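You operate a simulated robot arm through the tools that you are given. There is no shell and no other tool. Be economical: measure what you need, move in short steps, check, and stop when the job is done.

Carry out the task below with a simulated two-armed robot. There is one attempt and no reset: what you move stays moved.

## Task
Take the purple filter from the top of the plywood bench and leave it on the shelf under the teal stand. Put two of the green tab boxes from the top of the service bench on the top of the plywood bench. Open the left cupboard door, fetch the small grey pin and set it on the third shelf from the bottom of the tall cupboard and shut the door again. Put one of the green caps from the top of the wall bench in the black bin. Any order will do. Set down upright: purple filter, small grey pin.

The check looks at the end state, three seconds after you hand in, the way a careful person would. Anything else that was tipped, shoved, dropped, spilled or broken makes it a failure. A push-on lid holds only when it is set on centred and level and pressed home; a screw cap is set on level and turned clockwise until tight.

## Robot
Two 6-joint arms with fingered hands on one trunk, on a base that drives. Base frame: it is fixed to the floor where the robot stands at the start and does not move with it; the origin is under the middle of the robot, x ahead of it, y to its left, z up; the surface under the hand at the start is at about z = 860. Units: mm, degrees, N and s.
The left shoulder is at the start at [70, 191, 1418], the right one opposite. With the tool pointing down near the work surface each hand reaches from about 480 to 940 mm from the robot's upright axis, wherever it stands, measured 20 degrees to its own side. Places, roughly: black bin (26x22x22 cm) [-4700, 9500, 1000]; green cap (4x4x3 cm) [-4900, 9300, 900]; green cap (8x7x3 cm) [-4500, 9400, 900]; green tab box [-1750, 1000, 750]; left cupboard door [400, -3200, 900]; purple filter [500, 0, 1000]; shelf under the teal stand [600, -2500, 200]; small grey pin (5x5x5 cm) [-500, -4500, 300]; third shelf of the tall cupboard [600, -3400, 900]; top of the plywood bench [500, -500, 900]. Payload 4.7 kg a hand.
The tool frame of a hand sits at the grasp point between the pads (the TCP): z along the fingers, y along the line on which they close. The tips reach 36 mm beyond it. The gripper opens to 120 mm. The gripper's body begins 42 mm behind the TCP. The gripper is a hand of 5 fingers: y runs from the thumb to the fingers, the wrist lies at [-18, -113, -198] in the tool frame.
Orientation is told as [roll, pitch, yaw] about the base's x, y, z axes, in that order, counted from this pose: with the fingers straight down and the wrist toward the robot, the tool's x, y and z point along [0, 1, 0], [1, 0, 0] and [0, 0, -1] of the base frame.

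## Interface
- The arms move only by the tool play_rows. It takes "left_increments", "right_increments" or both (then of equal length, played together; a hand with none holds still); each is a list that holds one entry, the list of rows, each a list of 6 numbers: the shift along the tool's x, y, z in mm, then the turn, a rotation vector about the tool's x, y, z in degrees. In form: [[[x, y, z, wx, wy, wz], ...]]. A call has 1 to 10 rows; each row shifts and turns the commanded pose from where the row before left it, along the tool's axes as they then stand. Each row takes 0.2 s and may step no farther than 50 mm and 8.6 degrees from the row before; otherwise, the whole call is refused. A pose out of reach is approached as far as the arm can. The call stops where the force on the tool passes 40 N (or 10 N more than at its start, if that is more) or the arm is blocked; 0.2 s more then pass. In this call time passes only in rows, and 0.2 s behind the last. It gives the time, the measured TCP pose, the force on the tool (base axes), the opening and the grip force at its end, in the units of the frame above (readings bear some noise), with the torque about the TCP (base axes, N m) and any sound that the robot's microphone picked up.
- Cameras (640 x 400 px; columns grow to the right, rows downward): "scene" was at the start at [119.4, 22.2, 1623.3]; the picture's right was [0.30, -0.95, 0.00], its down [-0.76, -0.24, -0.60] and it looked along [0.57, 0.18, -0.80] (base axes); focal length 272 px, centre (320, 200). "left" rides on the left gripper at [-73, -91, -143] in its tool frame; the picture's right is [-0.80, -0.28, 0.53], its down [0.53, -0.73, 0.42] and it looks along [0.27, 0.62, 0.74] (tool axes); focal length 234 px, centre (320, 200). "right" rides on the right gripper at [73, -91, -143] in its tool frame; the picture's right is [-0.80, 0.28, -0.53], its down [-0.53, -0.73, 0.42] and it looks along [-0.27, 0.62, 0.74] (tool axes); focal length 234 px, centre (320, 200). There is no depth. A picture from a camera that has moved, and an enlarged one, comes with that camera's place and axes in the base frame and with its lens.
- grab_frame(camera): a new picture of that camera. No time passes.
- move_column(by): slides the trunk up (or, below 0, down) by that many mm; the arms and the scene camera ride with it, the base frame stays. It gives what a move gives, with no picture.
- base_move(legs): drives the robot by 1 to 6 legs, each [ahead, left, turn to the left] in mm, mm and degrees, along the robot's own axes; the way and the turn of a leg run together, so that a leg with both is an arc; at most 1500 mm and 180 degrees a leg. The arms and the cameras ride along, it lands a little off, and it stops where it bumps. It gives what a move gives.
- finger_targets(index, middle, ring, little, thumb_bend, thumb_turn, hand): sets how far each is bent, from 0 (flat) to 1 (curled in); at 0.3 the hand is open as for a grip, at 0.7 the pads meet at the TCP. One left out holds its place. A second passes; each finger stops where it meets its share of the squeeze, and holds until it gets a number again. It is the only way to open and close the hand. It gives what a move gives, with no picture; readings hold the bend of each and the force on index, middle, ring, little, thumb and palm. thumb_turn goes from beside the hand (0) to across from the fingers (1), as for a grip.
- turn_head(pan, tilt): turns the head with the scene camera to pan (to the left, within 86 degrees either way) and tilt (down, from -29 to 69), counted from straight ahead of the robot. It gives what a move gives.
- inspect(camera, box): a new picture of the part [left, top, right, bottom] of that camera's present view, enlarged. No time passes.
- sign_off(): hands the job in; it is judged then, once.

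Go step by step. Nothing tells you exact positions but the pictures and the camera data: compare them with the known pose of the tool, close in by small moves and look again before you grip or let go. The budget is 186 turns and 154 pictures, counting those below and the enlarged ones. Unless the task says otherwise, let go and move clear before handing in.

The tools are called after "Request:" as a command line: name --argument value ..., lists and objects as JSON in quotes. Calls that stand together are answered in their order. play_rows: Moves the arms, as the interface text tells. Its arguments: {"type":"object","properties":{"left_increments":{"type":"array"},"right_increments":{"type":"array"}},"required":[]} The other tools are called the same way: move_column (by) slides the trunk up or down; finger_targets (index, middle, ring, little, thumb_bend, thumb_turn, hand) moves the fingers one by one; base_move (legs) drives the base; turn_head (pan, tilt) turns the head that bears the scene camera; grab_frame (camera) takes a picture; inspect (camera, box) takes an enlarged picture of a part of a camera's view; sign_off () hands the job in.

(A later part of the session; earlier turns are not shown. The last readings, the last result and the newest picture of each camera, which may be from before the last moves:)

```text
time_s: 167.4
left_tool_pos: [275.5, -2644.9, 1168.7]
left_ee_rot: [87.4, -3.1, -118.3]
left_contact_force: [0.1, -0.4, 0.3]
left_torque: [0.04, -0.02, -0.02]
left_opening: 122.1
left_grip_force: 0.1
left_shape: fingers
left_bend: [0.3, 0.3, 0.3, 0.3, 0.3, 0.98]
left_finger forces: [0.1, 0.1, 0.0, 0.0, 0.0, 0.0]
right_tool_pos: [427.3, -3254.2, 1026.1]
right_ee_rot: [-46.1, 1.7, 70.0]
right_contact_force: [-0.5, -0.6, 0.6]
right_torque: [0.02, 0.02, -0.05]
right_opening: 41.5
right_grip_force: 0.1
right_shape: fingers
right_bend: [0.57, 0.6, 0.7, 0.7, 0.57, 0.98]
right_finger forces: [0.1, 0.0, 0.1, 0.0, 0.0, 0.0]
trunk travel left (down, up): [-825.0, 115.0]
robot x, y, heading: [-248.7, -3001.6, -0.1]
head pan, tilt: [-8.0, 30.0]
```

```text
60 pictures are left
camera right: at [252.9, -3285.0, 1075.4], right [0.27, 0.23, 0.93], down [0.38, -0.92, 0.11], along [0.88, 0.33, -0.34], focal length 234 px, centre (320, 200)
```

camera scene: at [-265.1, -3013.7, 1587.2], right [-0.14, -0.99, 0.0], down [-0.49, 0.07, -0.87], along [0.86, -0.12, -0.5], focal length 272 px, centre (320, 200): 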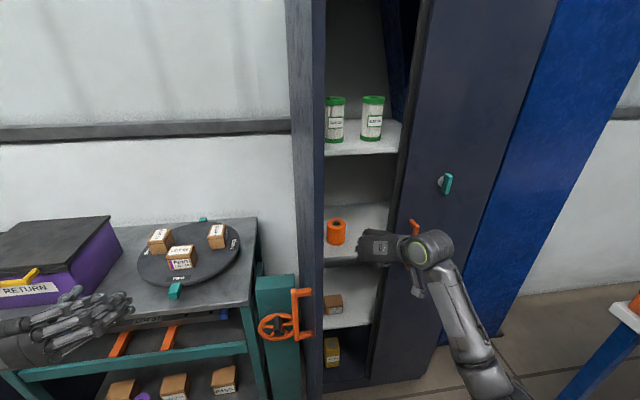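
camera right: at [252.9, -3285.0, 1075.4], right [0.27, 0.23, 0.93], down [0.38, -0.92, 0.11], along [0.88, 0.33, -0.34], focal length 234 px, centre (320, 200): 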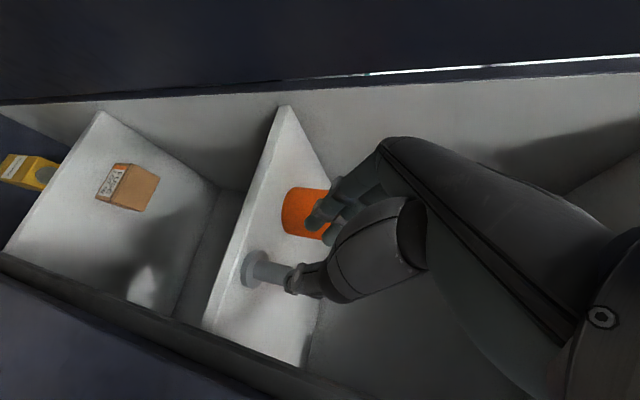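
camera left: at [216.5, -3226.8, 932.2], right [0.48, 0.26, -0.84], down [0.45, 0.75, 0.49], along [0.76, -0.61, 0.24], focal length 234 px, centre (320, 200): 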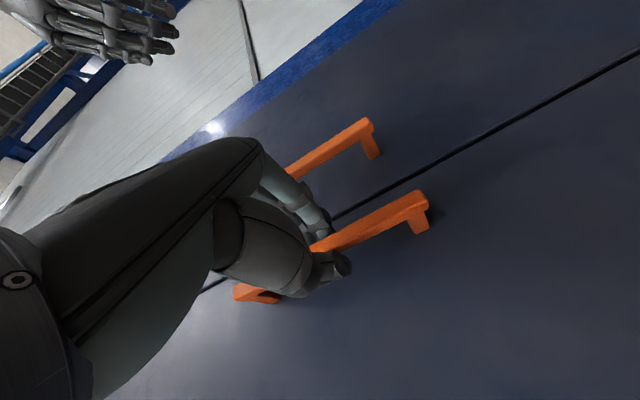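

The pin stands on the third shelf beside the orange roll. I back out and set the left hand up as a fist, left of the open door and above its handle, to push it shut.

Request:
base_move --legs '[[-400, 0, 0]]'

Request:
finger_targets --hand "left" --index 0.75 --middle 0.75 --ring 0.75 --little 0.75 --thumb_bend 0.65

Request:
play_rows --left_increments '[[[0, 23.5, 35.4, 0, 0, 0], [0, 23.5, 35.4, 0, 0, 0], [0, 23.5, 35.4, 0, 0, 0], [0, 23.5, 35.4, 0, 0, 0]]]'

Request:
turn_head --pan 10 --tilt 30

Request:
grab_frame --camera "scene"

```text
time_s: 169.9
left_tool_pos: [-129.7, -2643.9, 1167.4]
left_ee_rot: [87.4, -3.0, -118.3]
left_contact_force: [-0.1, -0.1, 0.5]
left_torque: [0.0, 0.01, 0.0]
left_opening: 122.1
left_grip_force: 0.1
left_shape: fingers
left_bend: [0.3, 0.3, 0.3, 0.3, 0.3, 0.98]
left_finger forces: [0.0, 0.0, 0.0, 0.0, 0.1, 0.1]
right_tool_pos: [23.4, -3252.1, 1024.3]
right_ee_rot: [-46.1, 1.9, 70.0]
right_contact_force: [-0.1, -0.2, 0.3]
right_torque: [0.01, -0.02, 0.04]
right_opening: 42.0
right_grip_force: 0.1
right_shape: fingers
right_bend: [0.57, 0.6, 0.7, 0.7, 0.57, 0.98]
right_finger forces: [0.1, 0.0, 0.0, 0.1, 0.0, 0.0]
trunk travel left (down, up): [-825.0, 115.0]
robot x, y, heading: [-653.8, -2998.3, -0.0]
head pan, tilt: [-8.0, 30.0]
```

```text
time_s: 170.9
left_tool_pos: [-129.6, -2644.0, 1167.2]
left_ee_rot: [87.4, -3.0, -118.4]
left_contact_force: [-1.0, 0.3, 0.6]
left_torque: [-0.03, 0.02, 0.01]
left_opening: 2.0
left_grip_force: 0.0
left_shape: fingers
left_bend: [0.75, 0.75, 0.75, 0.75, 0.65, 0.98]
left_finger forces: [0.0, 0.0, 0.1, 0.0, 0.1, 0.1]
right_tool_pos: [23.3, -3252.8, 1024.8]
right_ee_rot: [-46.0, 1.9, 69.9]
right_contact_force: [0.2, -0.2, 0.9]
right_torque: [-0.01, 0.0, -0.01]
right_opening: 41.3
right_grip_force: 0.0
right_shape: fingers
right_bend: [0.57, 0.6, 0.7, 0.7, 0.57, 0.98]
right_finger forces: [0.0, 0.0, 0.0, 0.0, 0.0, 0.0]
trunk travel left (down, up): [-825.0, 115.0]
robot x, y, heading: [-653.8, -3002.6, -0.5]
head pan, tilt: [-8.0, 30.0]
```

```text
time_s: 171.9
left_tool_pos: [-49.4, -2796.0, 1166.2]
left_ee_rot: [87.2, -2.9, -118.3]
left_contact_force: [0.6, -0.3, 0.0]
left_torque: [0.01, 0.01, 0.05]
left_opening: 2.3
left_grip_force: 0.1
left_shape: fingers
left_bend: [0.75, 0.75, 0.75, 0.75, 0.65, 0.98]
left_finger forces: [0.1, 0.0, 0.1, 0.0, 0.1, 0.0]
right_tool_pos: [25.4, -3253.0, 1024.0]
right_ee_rot: [-45.9, 1.7, 70.1]
right_contact_force: [0.6, 0.0, 0.4]
right_torque: [0.03, 0.01, -0.02]
right_opening: 41.7
right_grip_force: 0.0
right_shape: fingers
right_bend: [0.57, 0.6, 0.7, 0.7, 0.57, 0.98]
right_finger forces: [0.1, 0.0, 0.0, 0.0, 0.1, 0.0]
trunk travel left (down, up): [-825.0, 115.0]
robot x, y, heading: [-651.5, -2999.7, -0.1]
head pan, tilt: [-8.0, 30.0]
```

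```text
time_s: 172.8
left_tool_pos: [-51.1, -2792.7, 1167.4]
left_ee_rot: [87.5, -3.0, -118.3]
left_contact_force: [-0.4, 0.9, 0.5]
left_torque: [0.02, 0.0, -0.02]
left_opening: 2.3
left_grip_force: 0.1
left_shape: fingers
left_bend: [0.75, 0.75, 0.75, 0.75, 0.65, 0.98]
left_finger forces: [0.1, 0.0, 0.0, 0.0, 0.0, 0.0]
right_tool_pos: [23.2, -3250.9, 1025.4]
right_ee_rot: [-46.1, 1.8, 70.0]
right_contact_force: [0.5, 0.3, -0.2]
right_torque: [-0.01, -0.01, 0.02]
right_opening: 41.7
right_grip_force: 0.1
right_shape: fingers
right_bend: [0.57, 0.6, 0.7, 0.7, 0.57, 0.98]
right_finger forces: [0.0, 0.0, 0.1, 0.1, 0.1, 0.0]
trunk travel left (down, up): [-825.0, 115.0]
robot x, y, heading: [-649.8, -2997.8, -0.3]
head pan, tilt: [10.0, 30.0]
```

```text
59 pictures are left
camera scene: at [-515.4, -2984.4, 1587.1], right [0.17, -0.99, 0.0], down [-0.49, -0.09, -0.87], along [0.85, 0.15, -0.5], focal length 272 px, centre (320, 200)
```

scene: 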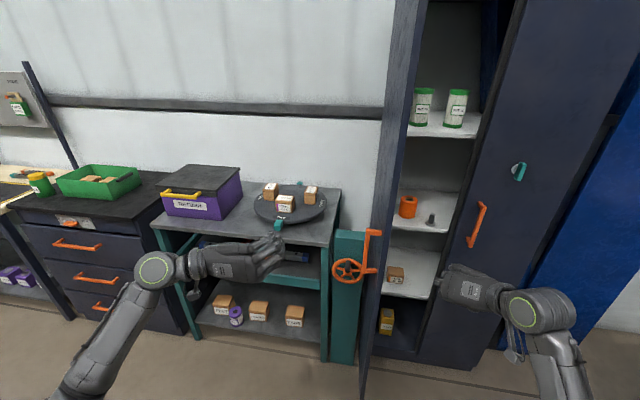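

Request:
base_move --legs '[[0, -197, 0], [165, 0, 0], [15, -160, 0]]'

Request:
grab_frame --camera "scene"

```text
time_s: 176.4
left_tool_pos: [126.0, -3154.2, 1166.6]
left_ee_rot: [87.3, -3.0, -118.6]
left_contact_force: [-0.1, -0.6, 0.7]
left_torque: [0.01, -0.03, -0.05]
left_opening: 2.1
left_grip_force: 0.0
left_shape: fingers
left_bend: [0.75, 0.75, 0.75, 0.75, 0.64, 0.98]
left_finger forces: [0.0, 0.0, 0.0, 0.0, 0.0, 0.1]
right_tool_pos: [199.5, -3613.6, 1025.7]
right_ee_rot: [-46.0, 2.0, 69.9]
right_contact_force: [0.6, -0.9, -0.4]
right_torque: [-0.01, -0.02, -0.02]
right_opening: 41.9
right_grip_force: 0.0
right_shape: fingers
right_bend: [0.57, 0.6, 0.7, 0.7, 0.57, 0.98]
right_finger forces: [0.0, 0.1, 0.0, 0.0, 0.0, 0.0]
trunk travel left (down, up): [-825.0, 115.0]
robot x, y, heading: [-476.6, -3358.3, -0.3]
head pan, tilt: [10.0, 30.0]
```

```text
58 pictures are left
camera scene: at [-338.4, -3342.9, 1587.1], right [0.17, -0.99, 0.0], down [-0.49, -0.08, -0.87], along [0.85, 0.14, -0.5], focal length 272 px, centre (320, 200)
```

scene: 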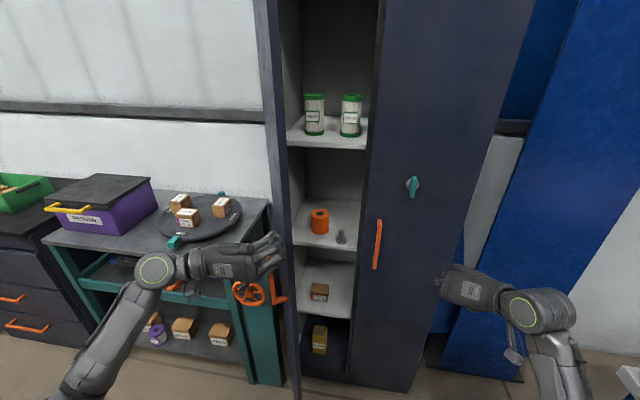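

Request:
base_move --legs '[[60, -110, 0], [60, -50, 0]]'

Request:
grab_frame --camera "scene"

```text
time_s: 178.3
left_tool_pos: [246.6, -3316.1, 1167.0]
left_ee_rot: [87.4, -3.0, -118.5]
left_contact_force: [0.3, -1.1, -0.1]
left_torque: [-0.01, 0.01, 0.02]
left_opening: 2.4
left_grip_force: 0.0
left_shape: fingers
left_bend: [0.75, 0.75, 0.75, 0.75, 0.64, 0.98]
left_finger forces: [0.0, 0.1, 0.0, 0.0, 0.0, 0.1]
right_tool_pos: [317.9, -3774.4, 1025.8]
right_ee_rot: [-46.0, 1.8, 69.8]
right_contact_force: [0.2, 0.3, -0.4]
right_torque: [-0.03, 0.01, 0.0]
right_opening: 41.5
right_grip_force: 0.0
right_shape: fingers
right_bend: [0.57, 0.6, 0.7, 0.7, 0.57, 0.98]
right_finger forces: [0.0, 0.0, 0.0, 0.0, 0.1, 0.0]
trunk travel left (down, up): [-825.0, 115.0]
robot x, y, heading: [-357.8, -3520.1, -0.5]
head pan, tilt: [10.0, 30.0]
```

```text
57 pictures are left
camera scene: at [-219.8, -3505.0, 1587.2], right [0.17, -0.99, 0.0], down [-0.49, -0.08, -0.87], along [0.85, 0.14, -0.5], focal length 272 px, centre (320, 200)
```

scene: 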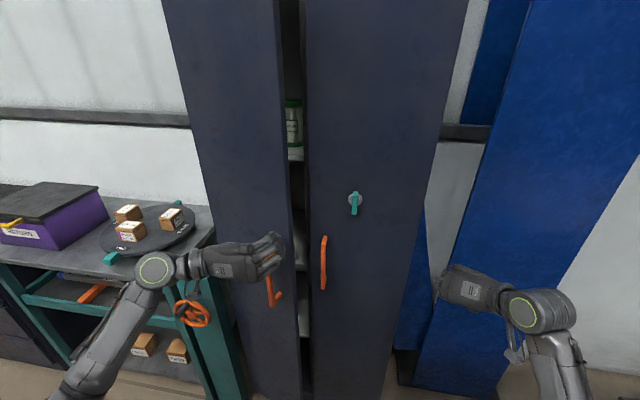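

Request:
play_rows --left_increments '[[[0, -9.5, 17.6, 0, 0, 0], [0, -9.5, 17.6, 0, 0, 0], [0, -9.5, 17.6, 0, 0, 0], [0, -9.5, 17.6, 0, 0, 0], [0, -9.5, 17.6, 0, 0, 0], [0, -9.5, 17.6, 0, 0, 0], [0, -4.7, 8.8, 0, 0, 0], [0, -4.7, 8.8, 0, 0, 0]]]'

Request:
grab_frame --camera "scene"

```text
time_s: 180.1
left_tool_pos: [382.6, -3316.7, 1158.8]
left_ee_rot: [87.4, -3.0, -118.4]
left_contact_force: [-9.3, 2.8, -0.8]
left_torque: [0.02, 0.23, 0.11]
left_opening: 0.1
left_grip_force: 6.8
left_shape: fingers
left_bend: [0.75, 0.75, 0.75, 0.75, 0.67, 0.97]
left_finger forces: [0.0, 0.1, 0.0, 0.0, 13.4, 0.1]
right_tool_pos: [316.7, -3773.3, 1025.3]
right_ee_rot: [-46.2, 1.8, 69.7]
right_contact_force: [-0.4, -0.5, 0.3]
right_torque: [0.02, -0.01, 0.0]
right_opening: 41.7
right_grip_force: 0.1
right_shape: fingers
right_bend: [0.57, 0.6, 0.7, 0.7, 0.57, 0.98]
right_finger forces: [0.0, 0.1, 0.1, 0.0, 0.1, 0.0]
trunk travel left (down, up): [-825.0, 115.0]
robot x, y, heading: [-356.1, -3521.9, -0.5]
head pan, tilt: [10.0, 30.0]
```

```text
56 pictures are left
camera scene: at [-222.0, -3505.1, 1587.3], right [0.17, -0.99, 0.0], down [-0.49, -0.08, -0.87], along [0.85, 0.15, -0.5], focal length 272 px, centre (320, 200)
```

scene: 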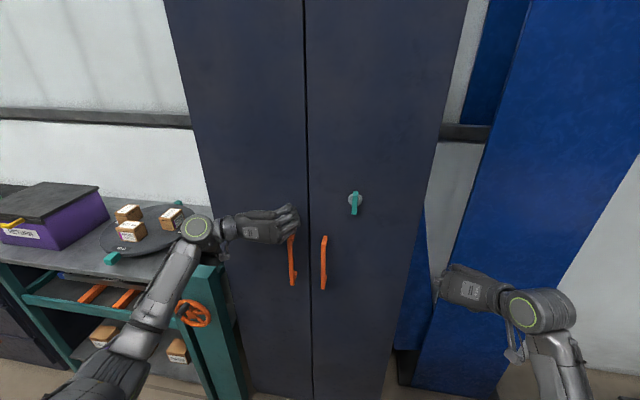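

Closed by the look of it; I press once more to be sure, then back away.

Request:
play_rows --left_increments '[[[0, -3, 6, 0, 0, 0], [0, -3, 6, 0, 0, 0], [0, -3, 6, 0, 0, 0]]]'

Request:
play_rows --left_increments '[[[0, 15, -28, 0, 0, 0], [0, 19, -35, 0, 0, 0], [0, 19, -35, 0, 0, 0]]]'

Request:
base_move --legs '[[-450, 0, 0.5]]'

Request:
grab_frame --camera "scene"

```text
time_s: 180.7
left_tool_pos: [387.4, -3314.4, 1158.2]
left_ee_rot: [87.4, -3.0, -118.9]
left_contact_force: [-30.3, 5.7, 3.9]
left_torque: [0.05, 0.29, -0.02]
left_opening: 0.3
left_grip_force: 22.6
left_shape: fingers
left_bend: [0.75, 0.75, 0.75, 0.75, 0.71, 0.98]
left_finger forces: [0.0, 0.1, 0.1, 0.1, 44.2, 0.0]
right_tool_pos: [313.7, -3771.7, 1029.5]
right_ee_rot: [-46.2, 1.6, 70.0]
right_contact_force: [-0.1, -0.1, -0.1]
right_torque: [-0.02, 0.01, 0.0]
right_opening: 41.6
right_grip_force: 0.0
right_shape: fingers
right_bend: [0.57, 0.6, 0.7, 0.7, 0.57, 0.98]
right_finger forces: [0.0, 0.1, 0.1, 0.0, 0.0, 0.0]
trunk travel left (down, up): [-825.0, 115.0]
robot x, y, heading: [-359.7, -3521.0, -0.3]
head pan, tilt: [10.0, 30.0]
stopped in row 2 (left hand): the force on the tool passed its limit at 43 N (the readings are from after the stop); the commanded pose is now the measured one
```

```text
time_s: 181.5
left_tool_pos: [279.6, -3316.3, 1164.5]
left_ee_rot: [87.2, -3.0, -118.8]
left_contact_force: [-1.0, 0.2, 0.0]
left_torque: [0.02, 0.02, 0.02]
left_opening: 2.4
left_grip_force: 0.0
left_shape: fingers
left_bend: [0.75, 0.75, 0.75, 0.75, 0.65, 0.97]
left_finger forces: [0.1, 0.1, 0.1, 0.0, 0.0, 0.0]
right_tool_pos: [316.7, -3773.9, 1025.9]
right_ee_rot: [-46.1, 1.7, 69.8]
right_contact_force: [0.1, 0.1, 0.0]
right_torque: [0.0, -0.01, -0.01]
right_opening: 41.5
right_grip_force: 0.1
right_shape: fingers
right_bend: [0.57, 0.6, 0.7, 0.7, 0.57, 0.98]
right_finger forces: [0.0, 0.0, 0.0, 0.1, 0.0, 0.0]
trunk travel left (down, up): [-825.0, 115.0]
robot x, y, heading: [-357.1, -3519.5, -0.4]
head pan, tilt: [10.0, 30.0]
```

```text
time_s: 184.2
left_tool_pos: [-170.8, -3309.9, 1163.6]
left_ee_rot: [87.2, -3.0, -118.3]
left_contact_force: [-0.4, 0.4, -0.1]
left_torque: [0.01, 0.0, 0.0]
left_opening: 2.2
left_grip_force: 0.1
left_shape: fingers
left_bend: [0.75, 0.75, 0.75, 0.75, 0.65, 0.97]
left_finger forces: [0.1, 0.0, 0.0, 0.0, 0.0, 0.1]
right_tool_pos: [-131.9, -3767.9, 1024.9]
right_ee_rot: [-46.0, 1.7, 70.3]
right_contact_force: [0.7, 0.7, 1.0]
right_torque: [0.0, -0.01, 0.03]
right_opening: 41.7
right_grip_force: 0.0
right_shape: fingers
right_bend: [0.57, 0.6, 0.7, 0.7, 0.57, 0.98]
right_finger forces: [0.0, 0.1, 0.0, 0.1, 0.0, 0.1]
trunk travel left (down, up): [-825.0, 115.0]
robot x, y, heading: [-811.8, -3518.6, 0.1]
head pan, tilt: [10.0, 30.0]
```

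```text
55 pictures are left
camera scene: at [-671.4, -3503.6, 1587.0], right [0.18, -0.98, 0.0], down [-0.49, -0.09, -0.87], along [0.85, 0.15, -0.5], focal length 272 px, centre (320, 200)
```

scene: 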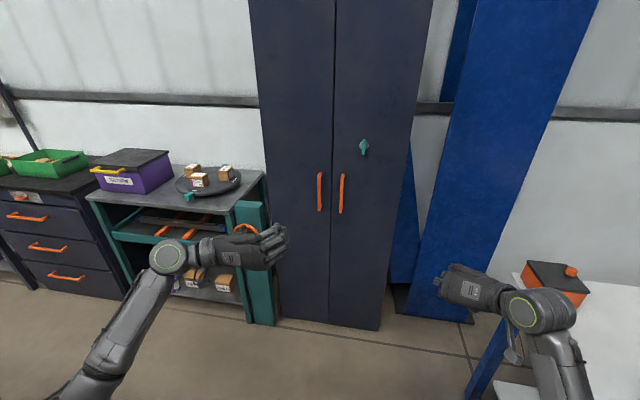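

The cupboard is shut. Now I go to the service bench behind the starting place for the green tab boxes.

Request:
base_move --legs '[[180, 0, 0], [0, 1500, 0], [0, 1500, 0], [0, 0, 180]]'

Request:
turn_head --pan -45 --tilt 25

Request:
grab_frame --camera "scene"

```text
time_s: 207.6
left_tool_pos: [-1242.6, -754.0, 1164.2]
left_ee_rot: [87.1, -3.0, 63.1]
left_contact_force: [1.1, 0.5, -1.0]
left_torque: [-0.01, -0.03, 0.0]
left_opening: 2.3
left_grip_force: 0.0
left_shape: fingers
left_bend: [0.75, 0.75, 0.75, 0.75, 0.65, 0.97]
left_finger forces: [0.0, 0.1, 0.0, 0.0, 0.0, 0.0]
right_tool_pos: [-1293.2, -296.8, 1024.9]
right_ee_rot: [-46.1, 1.7, -108.2]
right_contact_force: [0.0, 0.2, -0.3]
right_torque: [-0.02, 0.02, 0.0]
right_opening: 41.6
right_grip_force: 0.1
right_shape: fingers
right_bend: [0.57, 0.6, 0.7, 0.7, 0.57, 0.98]
right_finger forces: [0.0, 0.1, 0.1, 0.1, 0.1, 0.1]
trunk travel left (down, up): [-825.0, 115.0]
robot x, y, heading: [-608.9, -528.2, -178.2]
head pan, tilt: [10.0, 30.0]
```

```text
time_s: 208.8
left_tool_pos: [-1242.1, -754.1, 1163.0]
left_ee_rot: [87.2, -3.0, 63.2]
left_contact_force: [-0.4, -0.4, 0.8]
left_torque: [-0.03, -0.02, 0.04]
left_opening: 2.0
left_grip_force: 0.0
left_shape: fingers
left_bend: [0.75, 0.75, 0.75, 0.75, 0.65, 0.97]
left_finger forces: [0.0, 0.1, 0.1, 0.1, 0.0, 0.0]
right_tool_pos: [-1292.6, -298.7, 1025.3]
right_ee_rot: [-46.1, 1.8, -108.2]
right_contact_force: [0.0, -0.5, 0.6]
right_torque: [0.0, -0.01, -0.01]
right_opening: 41.5
right_grip_force: 0.1
right_shape: fingers
right_bend: [0.57, 0.6, 0.7, 0.7, 0.57, 0.98]
right_finger forces: [0.0, 0.0, 0.1, 0.0, 0.0, 0.0]
trunk travel left (down, up): [-825.0, 115.0]
robot x, y, heading: [-608.1, -526.6, -178.4]
head pan, tilt: [-45.0, 25.0]
```

```text
54 pictures are left
camera scene: at [-728.4, -466.6, 1595.0], right [0.69, 0.73, 0.0], down [0.31, -0.29, -0.91], along [-0.66, 0.62, -0.42], focal length 272 px, centre (320, 200)
```

scene: 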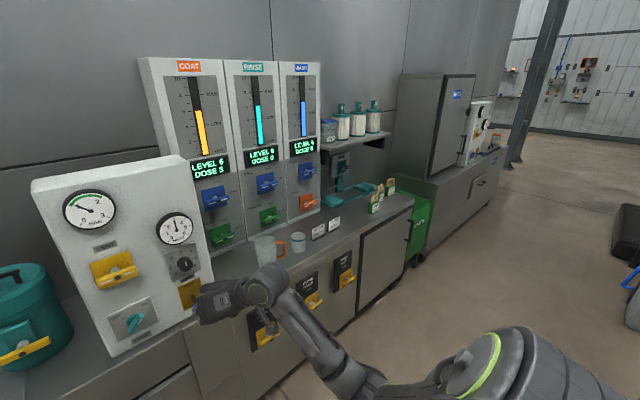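

Request:
inspect --camera "scene" --box '[300, 140, 460, 260]'

```text
3.33 times, centred on (380, 200) of scene
camera zoom: at [-728.4, -466.6, 1595.0], right [0.69, 0.73, 0.0], down [0.31, -0.29, -0.91], along [-0.66, 0.62, -0.42], focal length 905 px, centre (120, 200)
```

zoom: 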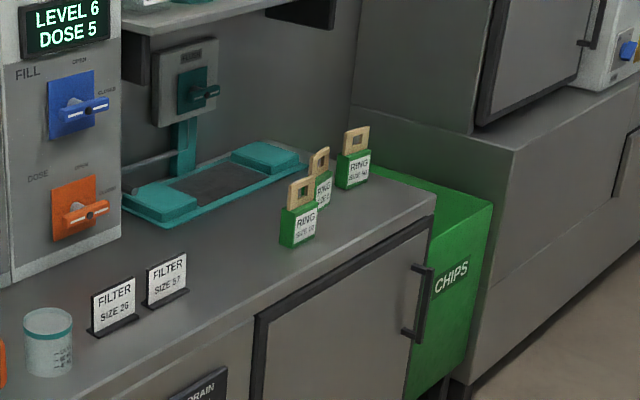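

Request:
base_move --legs '[[0, -1350, -1.8]]'

Request:
turn_head --pan -5 --tilt 35

Request:
grab_frame --camera "scene"

```text
time_s: 215.6
left_tool_pos: [-1273.2, 602.9, 1163.1]
left_ee_rot: [87.2, -3.0, 62.5]
left_contact_force: [-0.3, -0.4, 0.1]
left_torque: [-0.01, -0.01, 0.0]
left_opening: 1.9
left_grip_force: 0.0
left_shape: fingers
left_bend: [0.75, 0.75, 0.75, 0.75, 0.65, 0.97]
left_finger forces: [0.1, 0.0, 0.1, 0.0, 0.1, 0.0]
right_tool_pos: [-1317.7, 1059.2, 1025.3]
right_ee_rot: [-46.2, 1.8, -109.0]
right_contact_force: [0.6, 0.1, 0.0]
right_torque: [-0.03, 0.03, 0.03]
right_opening: 41.5
right_grip_force: 0.1
right_shape: fingers
right_bend: [0.57, 0.6, 0.7, 0.7, 0.57, 0.98]
right_finger forces: [0.1, 0.1, 0.1, 0.0, 0.0, 0.0]
trunk travel left (down, up): [-825.0, 115.0]
robot x, y, heading: [-635.6, 819.5, -179.5]
head pan, tilt: [-45.0, 25.0]
```

```text
time_s: 216.6
left_tool_pos: [-1273.9, 601.4, 1163.2]
left_ee_rot: [87.3, -3.0, 62.4]
left_contact_force: [-0.2, 0.4, 0.2]
left_torque: [-0.01, -0.02, -0.03]
left_opening: 2.2
left_grip_force: 0.1
left_shape: fingers
left_bend: [0.75, 0.75, 0.75, 0.75, 0.65, 0.97]
left_finger forces: [0.1, 0.1, 0.0, 0.1, 0.1, 0.0]
right_tool_pos: [-1317.5, 1057.8, 1025.5]
right_ee_rot: [-46.1, 1.7, -109.1]
right_contact_force: [0.5, -0.2, 0.6]
right_torque: [-0.02, 0.01, 0.01]
right_opening: 41.8
right_grip_force: 0.0
right_shape: fingers
right_bend: [0.57, 0.6, 0.7, 0.7, 0.57, 0.98]
right_finger forces: [0.0, 0.0, 0.0, 0.0, 0.0, 0.0]
trunk travel left (down, up): [-825.0, 115.0]
robot x, y, heading: [-636.5, 817.1, -179.2]
head pan, tilt: [-5.0, 35.0]
```

```text
52 pictures are left
camera scene: at [-777.0, 823.5, 1579.3], right [0.07, 1.0, 0.0], down [0.57, -0.04, -0.82], along [-0.82, 0.06, -0.57], focal length 272 px, centre (320, 200)
```

scene: 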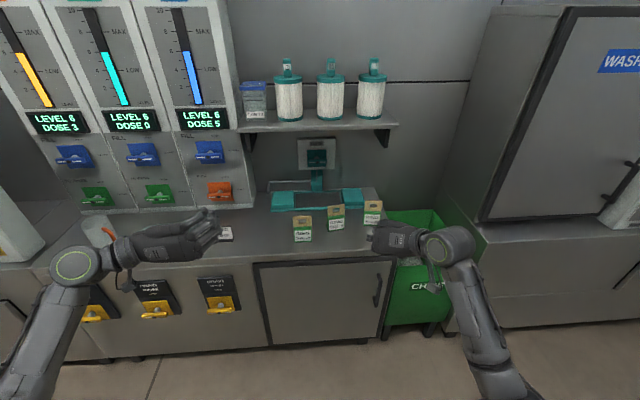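

Request:
inspect --camera "scene" --box '[270, 180, 400, 260]'

```text
4.92 times, centred on (335, 220) of scene
camera zoom: at [-777.0, 823.5, 1579.3], right [0.07, 1.0, 0.0], down [0.57, -0.04, -0.82], along [-0.82, 0.06, -0.57], focal length 1337 px, centre (246, 102)
```

zoom: 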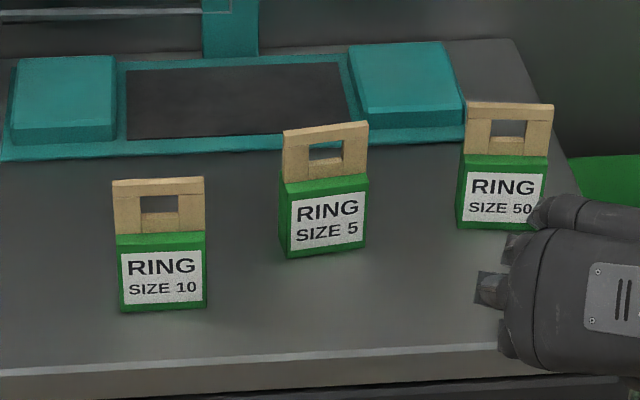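

The three green tab boxes stand on the service bench (z ≈ 798): SIZE 10 at about [-1598, 815], SIZE 5 at [-1661, 958], SIZE 50 at [-1690, 1121]. The left hand will take SIZE 10 and the right hand SIZE 50. I reorient the left hand and raise the right.

Request:
play_rows --left_increments '[[[0, 0, 0, 7, 0, 0], [0, 0, 0, 7, 0, 0], [0, 0, 0, 7, 0, 0], [0, 0, 0, 7, 0, 0], [0, 0, 0, 0, -8.4, 0], [0, 0, 0, 0, -8.4, 0], [0, 0, 0, 0, -8.4, 0], [0, 0, 0, 0, -8.4, 0], [0, 0, 0, 0, -8.4, 0]]]' --right_increments '[[[-28, 0, -28, 0, 0, 0], [-28, 0, -28, 0, 0, 0], [-28, 0, -28, 0, 0, 0], [-28, 0, -28, 0, 0, 0], [-14, 0, -14, 0, 0, 0], [0, 0, 0, 0, 0, 0], [0, 0, 0, 0, 0, 0], [0, 0, 0, 0, 0, 0], [0, 0, 0, 0, 0, 0]]]'

Request:
finger_targets --hand "left" --index 0.3 --middle 0.3 --ring 0.3 --little 0.3 --thumb_bend 0.3

Request:
move_column --by -190

Request:
base_move --legs '[[0, -215, 0], [150, 0, 0]]'

Request:
grab_frame --camera "left"

Request:
grab_frame --camera "scene"

```text
time_s: 218.6
left_tool_pos: [-1273.4, 601.4, 1162.3]
left_ee_rot: [43.9, -1.3, 90.4]
left_contact_force: [-0.1, 0.7, -0.4]
left_torque: [0.01, 0.02, 0.01]
left_opening: 2.2
left_grip_force: 0.0
left_shape: fingers
left_bend: [0.75, 0.75, 0.75, 0.75, 0.65, 0.97]
left_finger forces: [0.0, 0.0, 0.0, 0.0, 0.0, 0.0]
right_tool_pos: [-1315.9, 1051.8, 1202.1]
right_ee_rot: [-46.0, 1.7, -109.0]
right_contact_force: [0.7, 0.1, 0.1]
right_torque: [0.03, -0.04, -0.02]
right_opening: 41.6
right_grip_force: 0.0
right_shape: fingers
right_bend: [0.57, 0.6, 0.7, 0.7, 0.57, 0.98]
right_finger forces: [0.0, 0.1, 0.1, 0.0, 0.1, 0.0]
trunk travel left (down, up): [-825.0, 115.0]
robot x, y, heading: [-637.8, 811.8, -179.2]
head pan, tilt: [-5.0, 35.0]
```

```text
time_s: 219.6
left_tool_pos: [-1273.1, 602.9, 1163.4]
left_ee_rot: [44.1, -1.3, 90.3]
left_contact_force: [0.8, 0.9, 0.5]
left_torque: [-0.01, 0.04, 0.0]
left_opening: 121.9
left_grip_force: 0.0
left_shape: fingers
left_bend: [0.3, 0.3, 0.3, 0.3, 0.3, 0.97]
left_finger forces: [0.0, 0.0, 0.0, 0.0, 0.1, 0.0]
right_tool_pos: [-1316.2, 1051.4, 1202.7]
right_ee_rot: [-46.1, 1.7, -109.1]
right_contact_force: [0.6, -0.5, 0.7]
right_torque: [0.02, 0.02, 0.01]
right_opening: 41.6
right_grip_force: 0.0
right_shape: fingers
right_bend: [0.57, 0.6, 0.7, 0.7, 0.57, 0.98]
right_finger forces: [0.0, 0.0, 0.0, 0.0, 0.1, 0.0]
trunk travel left (down, up): [-825.0, 115.0]
robot x, y, heading: [-637.9, 818.9, -179.6]
head pan, tilt: [-5.0, 35.0]
```

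```text
time_s: 221.7
left_tool_pos: [-1273.5, 601.5, 973.4]
left_ee_rot: [44.2, -1.2, 90.3]
left_contact_force: [-0.3, 1.2, 0.5]
left_torque: [-0.03, 0.0, -0.01]
left_opening: 122.0
left_grip_force: 0.1
left_shape: fingers
left_bend: [0.3, 0.3, 0.3, 0.3, 0.3, 0.97]
left_finger forces: [0.1, 0.1, 0.1, 0.0, 0.1, 0.0]
right_tool_pos: [-1316.0, 1050.9, 1013.9]
right_ee_rot: [-46.1, 1.8, -109.1]
right_contact_force: [0.3, 0.0, 0.0]
right_torque: [0.0, -0.01, -0.02]
right_opening: 41.9
right_grip_force: 0.0
right_shape: fingers
right_bend: [0.57, 0.6, 0.7, 0.7, 0.57, 0.98]
right_finger forces: [0.0, 0.1, 0.0, 0.0, 0.0, 0.0]
trunk travel left (down, up): [-635.0, 305.0]
robot x, y, heading: [-637.8, 815.8, -179.1]
head pan, tilt: [-5.0, 35.0]
```

```text
time_s: 224.3
left_tool_pos: [-1426.9, 813.1, 974.0]
left_ee_rot: [44.1, -1.3, 90.3]
left_contact_force: [-0.1, -1.1, -0.4]
left_torque: [0.02, 0.02, 0.0]
left_opening: 121.7
left_grip_force: 0.1
left_shape: fingers
left_bend: [0.3, 0.3, 0.3, 0.3, 0.3, 0.97]
left_finger forces: [0.1, 0.0, 0.0, 0.0, 0.0, 0.1]
right_tool_pos: [-1469.2, 1263.3, 1012.5]
right_ee_rot: [-46.0, 1.6, -109.0]
right_contact_force: [0.4, 0.9, -0.1]
right_torque: [-0.02, -0.02, 0.0]
right_opening: 41.5
right_grip_force: 0.1
right_shape: fingers
right_bend: [0.57, 0.6, 0.7, 0.7, 0.57, 0.98]
right_finger forces: [0.0, 0.1, 0.0, 0.1, 0.0, 0.1]
trunk travel left (down, up): [-635.0, 305.0]
robot x, y, heading: [-787.9, 1026.9, -179.2]
head pan, tilt: [-5.0, 35.0]
```

```text
50 pictures are left
camera left: at [-1274.0, 720.7, 1023.7], right [0.21, -0.26, -0.94], down [-0.67, -0.74, 0.05], along [-0.71, 0.62, -0.33], focal length 234 px, centre (320, 200)
```

left: 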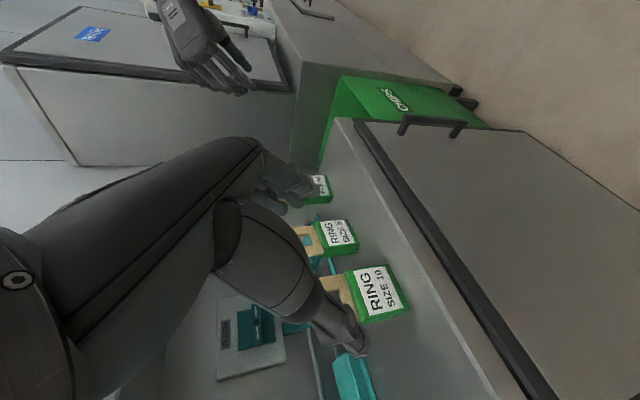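

```text
49 pictures are left
camera scene: at [-929.8, 1035.3, 1389.2], right [0.07, 1.0, 0.0], down [0.57, -0.04, -0.82], along [-0.82, 0.06, -0.57], focal length 272 px, centre (320, 200)
```

scene: 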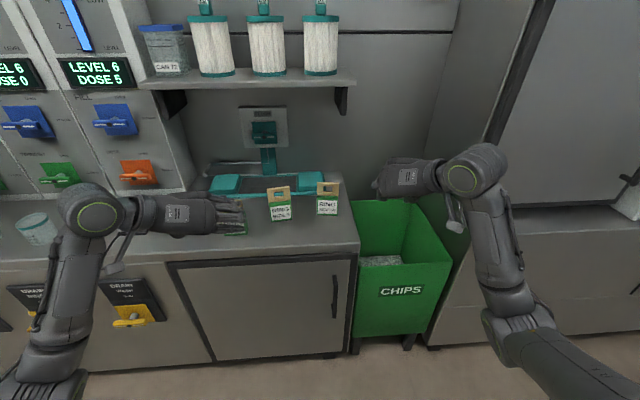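

Request:
play_rows --left_increments '[[[27, 2, 0, 0, 0, 0], [27, 2, 0, 0, 0, 0], [0, 0, 40, 0, 0, 0], [0, 0, 40, 0, 0, 0], [0, 0, 40, 0, 0, 0], [0, 0, 30, 0, 0, 0], [0, 0, 20, 0, 0, 0], [0, 0, 19, 0, 0, 0]]]'

Request:
grab_frame --camera "left"

```text
time_s: 226.1
left_tool_pos: [-1596.7, 817.1, 874.6]
left_ee_rot: [44.1, -1.3, 90.4]
left_contact_force: [-0.1, -0.5, -0.7]
left_torque: [-0.04, 0.01, -0.02]
left_opening: 122.0
left_grip_force: 0.0
left_shape: fingers
left_bend: [0.3, 0.3, 0.3, 0.3, 0.3, 0.98]
left_finger forces: [0.0, 0.0, 0.0, 0.1, 0.1, 0.1]
right_tool_pos: [-1468.9, 1264.4, 1012.4]
right_ee_rot: [-46.1, 1.7, -109.0]
right_contact_force: [1.0, 0.6, 0.0]
right_torque: [-0.01, 0.0, 0.0]
right_opening: 41.5
right_grip_force: 0.1
right_shape: fingers
right_bend: [0.57, 0.6, 0.7, 0.7, 0.57, 0.98]
right_finger forces: [0.1, 0.0, 0.0, 0.0, 0.0, 0.0]
trunk travel left (down, up): [-635.0, 305.0]
robot x, y, heading: [-785.9, 1030.2, -179.1]
head pan, tilt: [-5.0, 35.0]
```

```text
48 pictures are left
camera left: at [-1444.6, 725.5, 925.9], right [0.21, -0.26, -0.94], down [-0.67, -0.74, 0.05], along [-0.71, 0.62, -0.33], focal length 234 px, centre (320, 200)
```

left: 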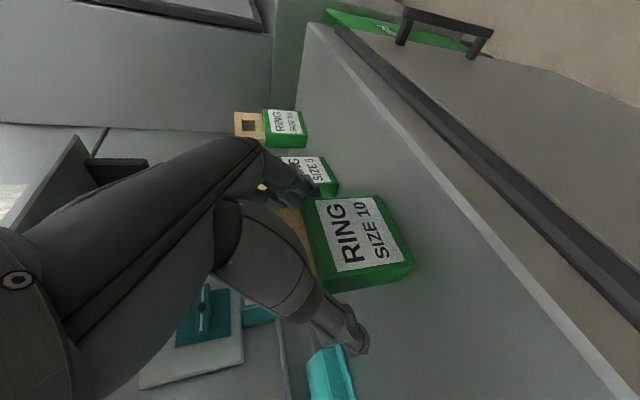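

Request:
finger_targets --hand "left" --index 0.7 --middle 0.7 --ring 0.7 --little 0.7 --thumb_bend 0.7

Request:
play_rows --left_increments '[[[7, 0, -7, 0, 0, 0], [28, 0, -28, 0, 0, 0], [28, 0, -28, 0, 0, 0], [28, 0, -28, 0, 0, 0]]]'

Request:
grab_frame --camera "left"

```text
time_s: 227.1
left_tool_pos: [-1595.8, 817.7, 877.7]
left_ee_rot: [44.2, -1.4, 90.4]
left_contact_force: [-3.1, 1.3, 9.9]
left_torque: [-0.29, 0.19, -0.1]
left_opening: 69.9
left_grip_force: 36.1
left_shape: fingers
left_bend: [0.47, 0.61, 0.66, 0.7, 0.52, 0.95]
left_finger forces: [11.8, 11.2, 13.5, 0.0, 35.8, 0.0]
right_tool_pos: [-1468.6, 1263.9, 1013.4]
right_ee_rot: [-46.1, 1.5, -109.1]
right_contact_force: [-0.5, 0.1, 0.2]
right_torque: [-0.05, -0.04, 0.0]
right_opening: 41.7
right_grip_force: 0.1
right_shape: fingers
right_bend: [0.57, 0.6, 0.7, 0.7, 0.57, 0.98]
right_finger forces: [0.1, 0.0, 0.0, 0.0, 0.1, 0.0]
trunk travel left (down, up): [-635.0, 305.0]
robot x, y, heading: [-789.1, 1031.2, -179.3]
head pan, tilt: [-5.0, 35.0]
```

```text
time_s: 228.1
left_tool_pos: [-1597.7, 813.7, 1003.7]
left_ee_rot: [44.1, -1.3, 90.4]
left_contact_force: [0.4, 0.3, -1.1]
left_torque: [0.02, 0.01, 0.02]
left_opening: 70.3
left_grip_force: 32.8
left_shape: fingers
left_bend: [0.47, 0.61, 0.67, 0.7, 0.53, 0.94]
left_finger forces: [13.8, 10.8, 8.1, 0.0, 33.4, 0.0]
right_tool_pos: [-1467.9, 1263.6, 1012.4]
right_ee_rot: [-46.1, 1.8, -109.0]
right_contact_force: [0.4, 0.9, 0.7]
right_torque: [0.0, -0.01, 0.02]
right_opening: 41.6
right_grip_force: 0.1
right_shape: fingers
right_bend: [0.57, 0.6, 0.7, 0.7, 0.57, 0.98]
right_finger forces: [0.1, 0.1, 0.0, 0.0, 0.0, 0.1]
trunk travel left (down, up): [-635.0, 305.0]
robot x, y, heading: [-790.9, 1032.1, -179.4]
head pan, tilt: [-5.0, 35.0]
```

```text
47 pictures are left
camera left: at [-1445.5, 722.0, 1055.3], right [0.21, -0.26, -0.94], down [-0.67, -0.74, 0.05], along [-0.71, 0.62, -0.33], focal length 234 px, centre (320, 200)
```

left: 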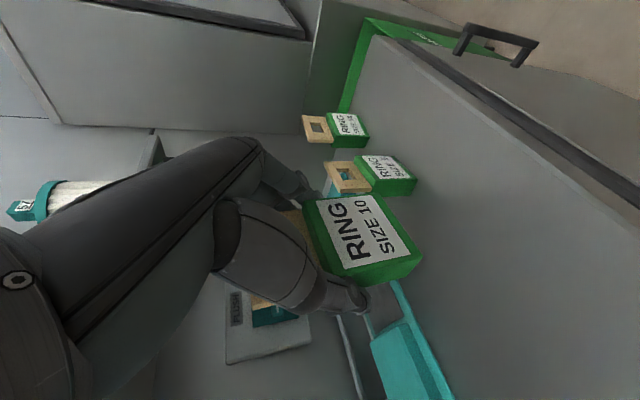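

Box SIZE 10 is held. I draw the left arm back, turn the right hand a bit, and shift so the right hand faces the SIZE 50 box.

Request:
play_rows --left_increments '[[[-30, 0, -30, 0, 0, 0], [-30, 0, -30, 0, 0, 0], [-30, 0, -30, 0, 0, 0], [-30, 0, -30, 0, 0, 0]]]' --right_increments '[[[0, 0, 0, -5, 0, -4.9], [0, 0, 0, -5, 0, -4.9], [0, 0, 0, 0, 0, 0], [0, 0, 0, 0, 0, 0]]]'

Request:
finger_targets --hand "right" --index 0.3 --middle 0.3 --ring 0.3 --little 0.3 --thumb_bend 0.3

Request:
base_move --legs '[[0, 145, 0], [60, 0, 0]]'

Request:
grab_frame --camera "right"

Request:
inspect --camera "scene" --box '[280, 140, 500, 280]'

```text
time_s: 229.1
left_tool_pos: [-1427.1, 814.4, 1008.6]
left_ee_rot: [44.3, -1.4, 90.4]
left_contact_force: [0.1, 0.6, -0.5]
left_torque: [0.04, 0.03, -0.01]
left_opening: 70.3
left_grip_force: 32.4
left_shape: fingers
left_bend: [0.47, 0.62, 0.67, 0.7, 0.53, 0.94]
left_finger forces: [13.9, 10.9, 8.0, 0.0, 33.4, 0.0]
right_tool_pos: [-1466.2, 1262.7, 1014.0]
right_ee_rot: [-45.7, 1.8, -95.0]
right_contact_force: [-0.2, 0.3, 0.7]
right_torque: [0.01, -0.01, -0.02]
right_opening: 41.5
right_grip_force: 0.1
right_shape: fingers
right_bend: [0.57, 0.6, 0.7, 0.7, 0.57, 0.98]
right_finger forces: [0.0, 0.0, 0.0, 0.0, 0.0, 0.1]
trunk travel left (down, up): [-635.0, 305.0]
robot x, y, heading: [-792.2, 1031.1, -179.2]
head pan, tilt: [-5.0, 35.0]
```

```text
time_s: 230.1
left_tool_pos: [-1427.6, 814.0, 1007.6]
left_ee_rot: [44.1, -1.4, 90.4]
left_contact_force: [-0.4, 0.0, -0.1]
left_torque: [-0.03, -0.01, -0.03]
left_opening: 69.9
left_grip_force: 32.9
left_shape: fingers
left_bend: [0.47, 0.62, 0.67, 0.7, 0.53, 0.94]
left_finger forces: [14.0, 11.0, 8.0, 0.0, 33.4, 0.0]
right_tool_pos: [-1468.4, 1262.6, 1013.4]
right_ee_rot: [-45.5, 1.7, -95.0]
right_contact_force: [-1.1, 0.1, -0.3]
right_torque: [-0.03, -0.04, -0.02]
right_opening: 121.8
right_grip_force: 0.1
right_shape: fingers
right_bend: [0.3, 0.3, 0.3, 0.3, 0.3, 0.98]
right_finger forces: [0.0, 0.0, 0.1, 0.1, 0.0, 0.1]
trunk travel left (down, up): [-635.0, 305.0]
robot x, y, heading: [-790.3, 1029.7, -179.4]
head pan, tilt: [-5.0, 35.0]
```

```text
time_s: 232.1
left_tool_pos: [-1486.4, 669.6, 1005.5]
left_ee_rot: [43.9, -1.4, 90.3]
left_contact_force: [0.2, -1.2, -0.4]
left_torque: [0.01, -0.03, -0.05]
left_opening: 70.0
left_grip_force: 32.9
left_shape: fingers
left_bend: [0.47, 0.62, 0.67, 0.7, 0.53, 0.94]
left_finger forces: [13.9, 11.0, 8.0, 0.0, 33.4, 0.0]
right_tool_pos: [-1524.7, 1117.6, 1011.3]
right_ee_rot: [-45.7, 1.8, -95.1]
right_contact_force: [-0.5, -0.7, -0.6]
right_torque: [0.02, -0.02, 0.0]
right_opening: 122.1
right_grip_force: 0.2
right_shape: fingers
right_bend: [0.3, 0.3, 0.3, 0.3, 0.3, 0.98]
right_finger forces: [0.0, 0.0, 0.0, 0.0, 0.0, 0.0]
trunk travel left (down, up): [-635.0, 305.0]
robot x, y, heading: [-843.1, 879.1, -179.3]
head pan, tilt: [-5.0, 35.0]
```

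```text
46 pictures are left
camera right: at [-1364.5, 1192.9, 1063.6], right [-0.21, -0.29, 0.93], down [-0.61, 0.79, 0.11], along [-0.76, -0.54, -0.35], focal length 234 px, centre (320, 200)
```

right: 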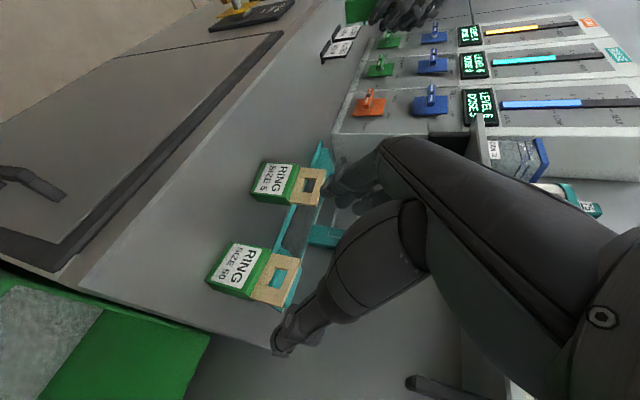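

```text
2.86 times, centred on (390, 210) of scene
camera zoom: at [-987.4, 889.1, 1389.2], right [0.07, 1.0, 0.0], down [0.57, -0.04, -0.82], along [-0.82, 0.06, -0.57], focal length 776 px, centre (120, 171)
```

zoom: 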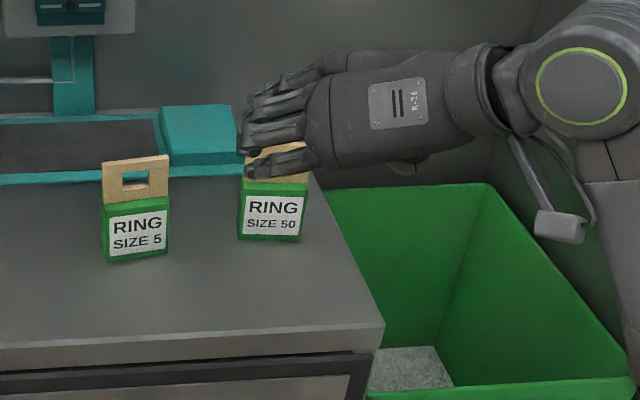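

Request:
play_rows --right_increments '[[[-13.5, 16.4, 0, 0, 0, 0], [0, 0, 40, 0, 0, 0], [0, 0, 40, 0, 0, 0], [0, 0, 40, 0, 0, 0], [0, 0, 40, 0, 0, 0], [0, 0, 25, 0, 0, 0], [0, 0, 20, 0, 0, 0]]]'

Request:
grab_frame --camera "right"

```text
time_s: 233.7
left_tool_pos: [-1486.4, 669.9, 1006.1]
left_ee_rot: [44.1, -1.3, 90.2]
left_contact_force: [-0.8, 1.0, -0.6]
left_torque: [0.0, 0.01, 0.0]
left_opening: 70.1
left_grip_force: 33.5
left_shape: fingers
left_bend: [0.47, 0.62, 0.67, 0.7, 0.53, 0.94]
left_finger forces: [13.9, 11.1, 7.9, 0.0, 33.4, 0.1]
right_tool_pos: [-1682.2, 1119.9, 878.5]
right_ee_rot: [-45.6, 1.7, -95.1]
right_contact_force: [-0.2, 0.6, -0.2]
right_torque: [-0.04, 0.0, 0.02]
right_opening: 122.1
right_grip_force: 0.1
right_shape: fingers
right_bend: [0.3, 0.3, 0.3, 0.3, 0.3, 0.98]
right_finger forces: [0.1, 0.0, 0.0, 0.1, 0.1, 0.0]
trunk travel left (down, up): [-635.0, 305.0]
robot x, y, heading: [-847.7, 881.1, -179.3]
head pan, tilt: [-5.0, 35.0]
```

```text
44 pictures are left
camera right: at [-1520.7, 1194.6, 929.4], right [-0.21, -0.29, 0.93], down [-0.61, 0.79, 0.11], along [-0.76, -0.54, -0.34], focal length 234 px, centre (320, 200)
```

right: 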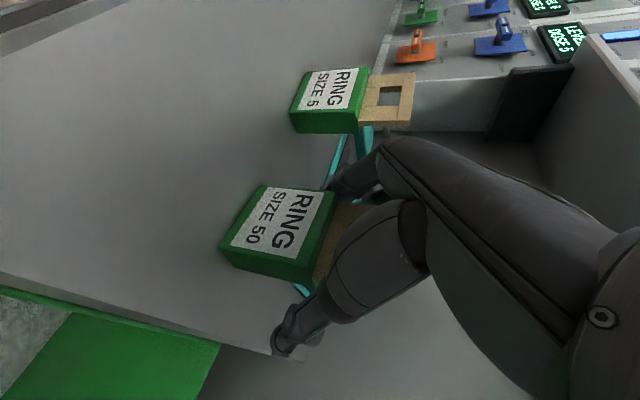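

Request:
finger_targets --hand "right" --index 0.7 --middle 0.7 --ring 0.7 --little 0.7 --thumb_bend 0.7

Request:
play_rows --right_increments '[[[-7, 0, -7, 0, 0, 0], [-28, 0, -28, 0, 0, 0], [-28, 0, -28, 0, 0, 0], [-28, 0, -28, 0, 0, 0]]]'

Request:
grab_frame --camera "right"

```text
time_s: 234.7
left_tool_pos: [-1484.3, 669.4, 1008.5]
left_ee_rot: [44.1, -1.5, 90.3]
left_contact_force: [0.2, 0.4, -0.9]
left_torque: [0.0, -0.01, -0.04]
left_opening: 70.0
left_grip_force: 33.2
left_shape: fingers
left_bend: [0.47, 0.62, 0.67, 0.7, 0.53, 0.94]
left_finger forces: [13.9, 11.1, 8.0, 0.0, 33.4, 0.0]
right_tool_pos: [-1681.1, 1118.4, 880.7]
right_ee_rot: [-45.9, 1.8, -95.2]
right_contact_force: [-2.9, 0.3, 7.2]
right_torque: [0.31, 0.2, 0.07]
right_opening: 69.6
right_grip_force: 33.0
right_shape: fingers
right_bend: [0.44, 0.66, 0.66, 0.7, 0.54, 0.96]
right_finger forces: [14.0, 7.3, 12.1, 0.1, 31.7, 0.0]
trunk travel left (down, up): [-635.0, 305.0]
robot x, y, heading: [-847.2, 885.2, -179.3]
head pan, tilt: [-5.0, 35.0]
```

```text
time_s: 235.7
left_tool_pos: [-1485.7, 668.6, 1007.3]
left_ee_rot: [44.2, -1.5, 90.3]
left_contact_force: [0.0, -0.3, -0.8]
left_torque: [0.04, 0.04, 0.02]
left_opening: 70.1
left_grip_force: 33.1
left_shape: fingers
left_bend: [0.47, 0.62, 0.67, 0.7, 0.53, 0.94]
left_finger forces: [13.9, 11.1, 8.0, 0.1, 33.4, 0.1]
right_tool_pos: [-1679.5, 1115.4, 1006.1]
right_ee_rot: [-45.7, 1.8, -95.1]
right_contact_force: [-0.7, 0.3, -1.4]
right_torque: [-0.01, 0.0, 0.01]
right_opening: 69.5
right_grip_force: 29.3
right_shape: fingers
right_bend: [0.44, 0.67, 0.67, 0.7, 0.55, 0.95]
right_finger forces: [14.9, 6.4, 8.4, 0.0, 28.7, 0.0]
trunk travel left (down, up): [-635.0, 305.0]
robot x, y, heading: [-844.3, 882.1, -179.2]
head pan, tilt: [-5.0, 35.0]
```

```text
43 pictures are left
camera right: at [-1517.9, 1190.7, 1058.1], right [-0.21, -0.29, 0.93], down [-0.61, 0.79, 0.11], along [-0.77, -0.54, -0.35], focal length 234 px, centre (320, 200)
```

right: 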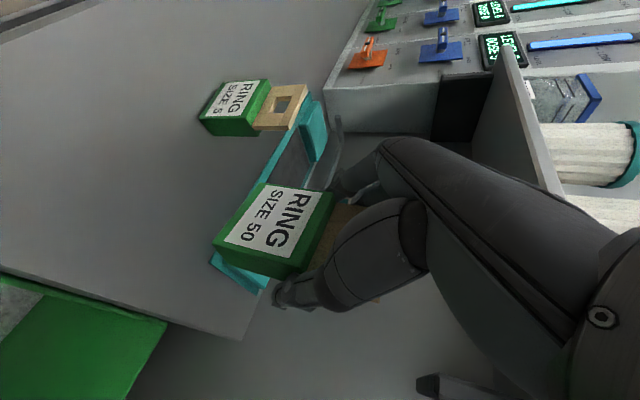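

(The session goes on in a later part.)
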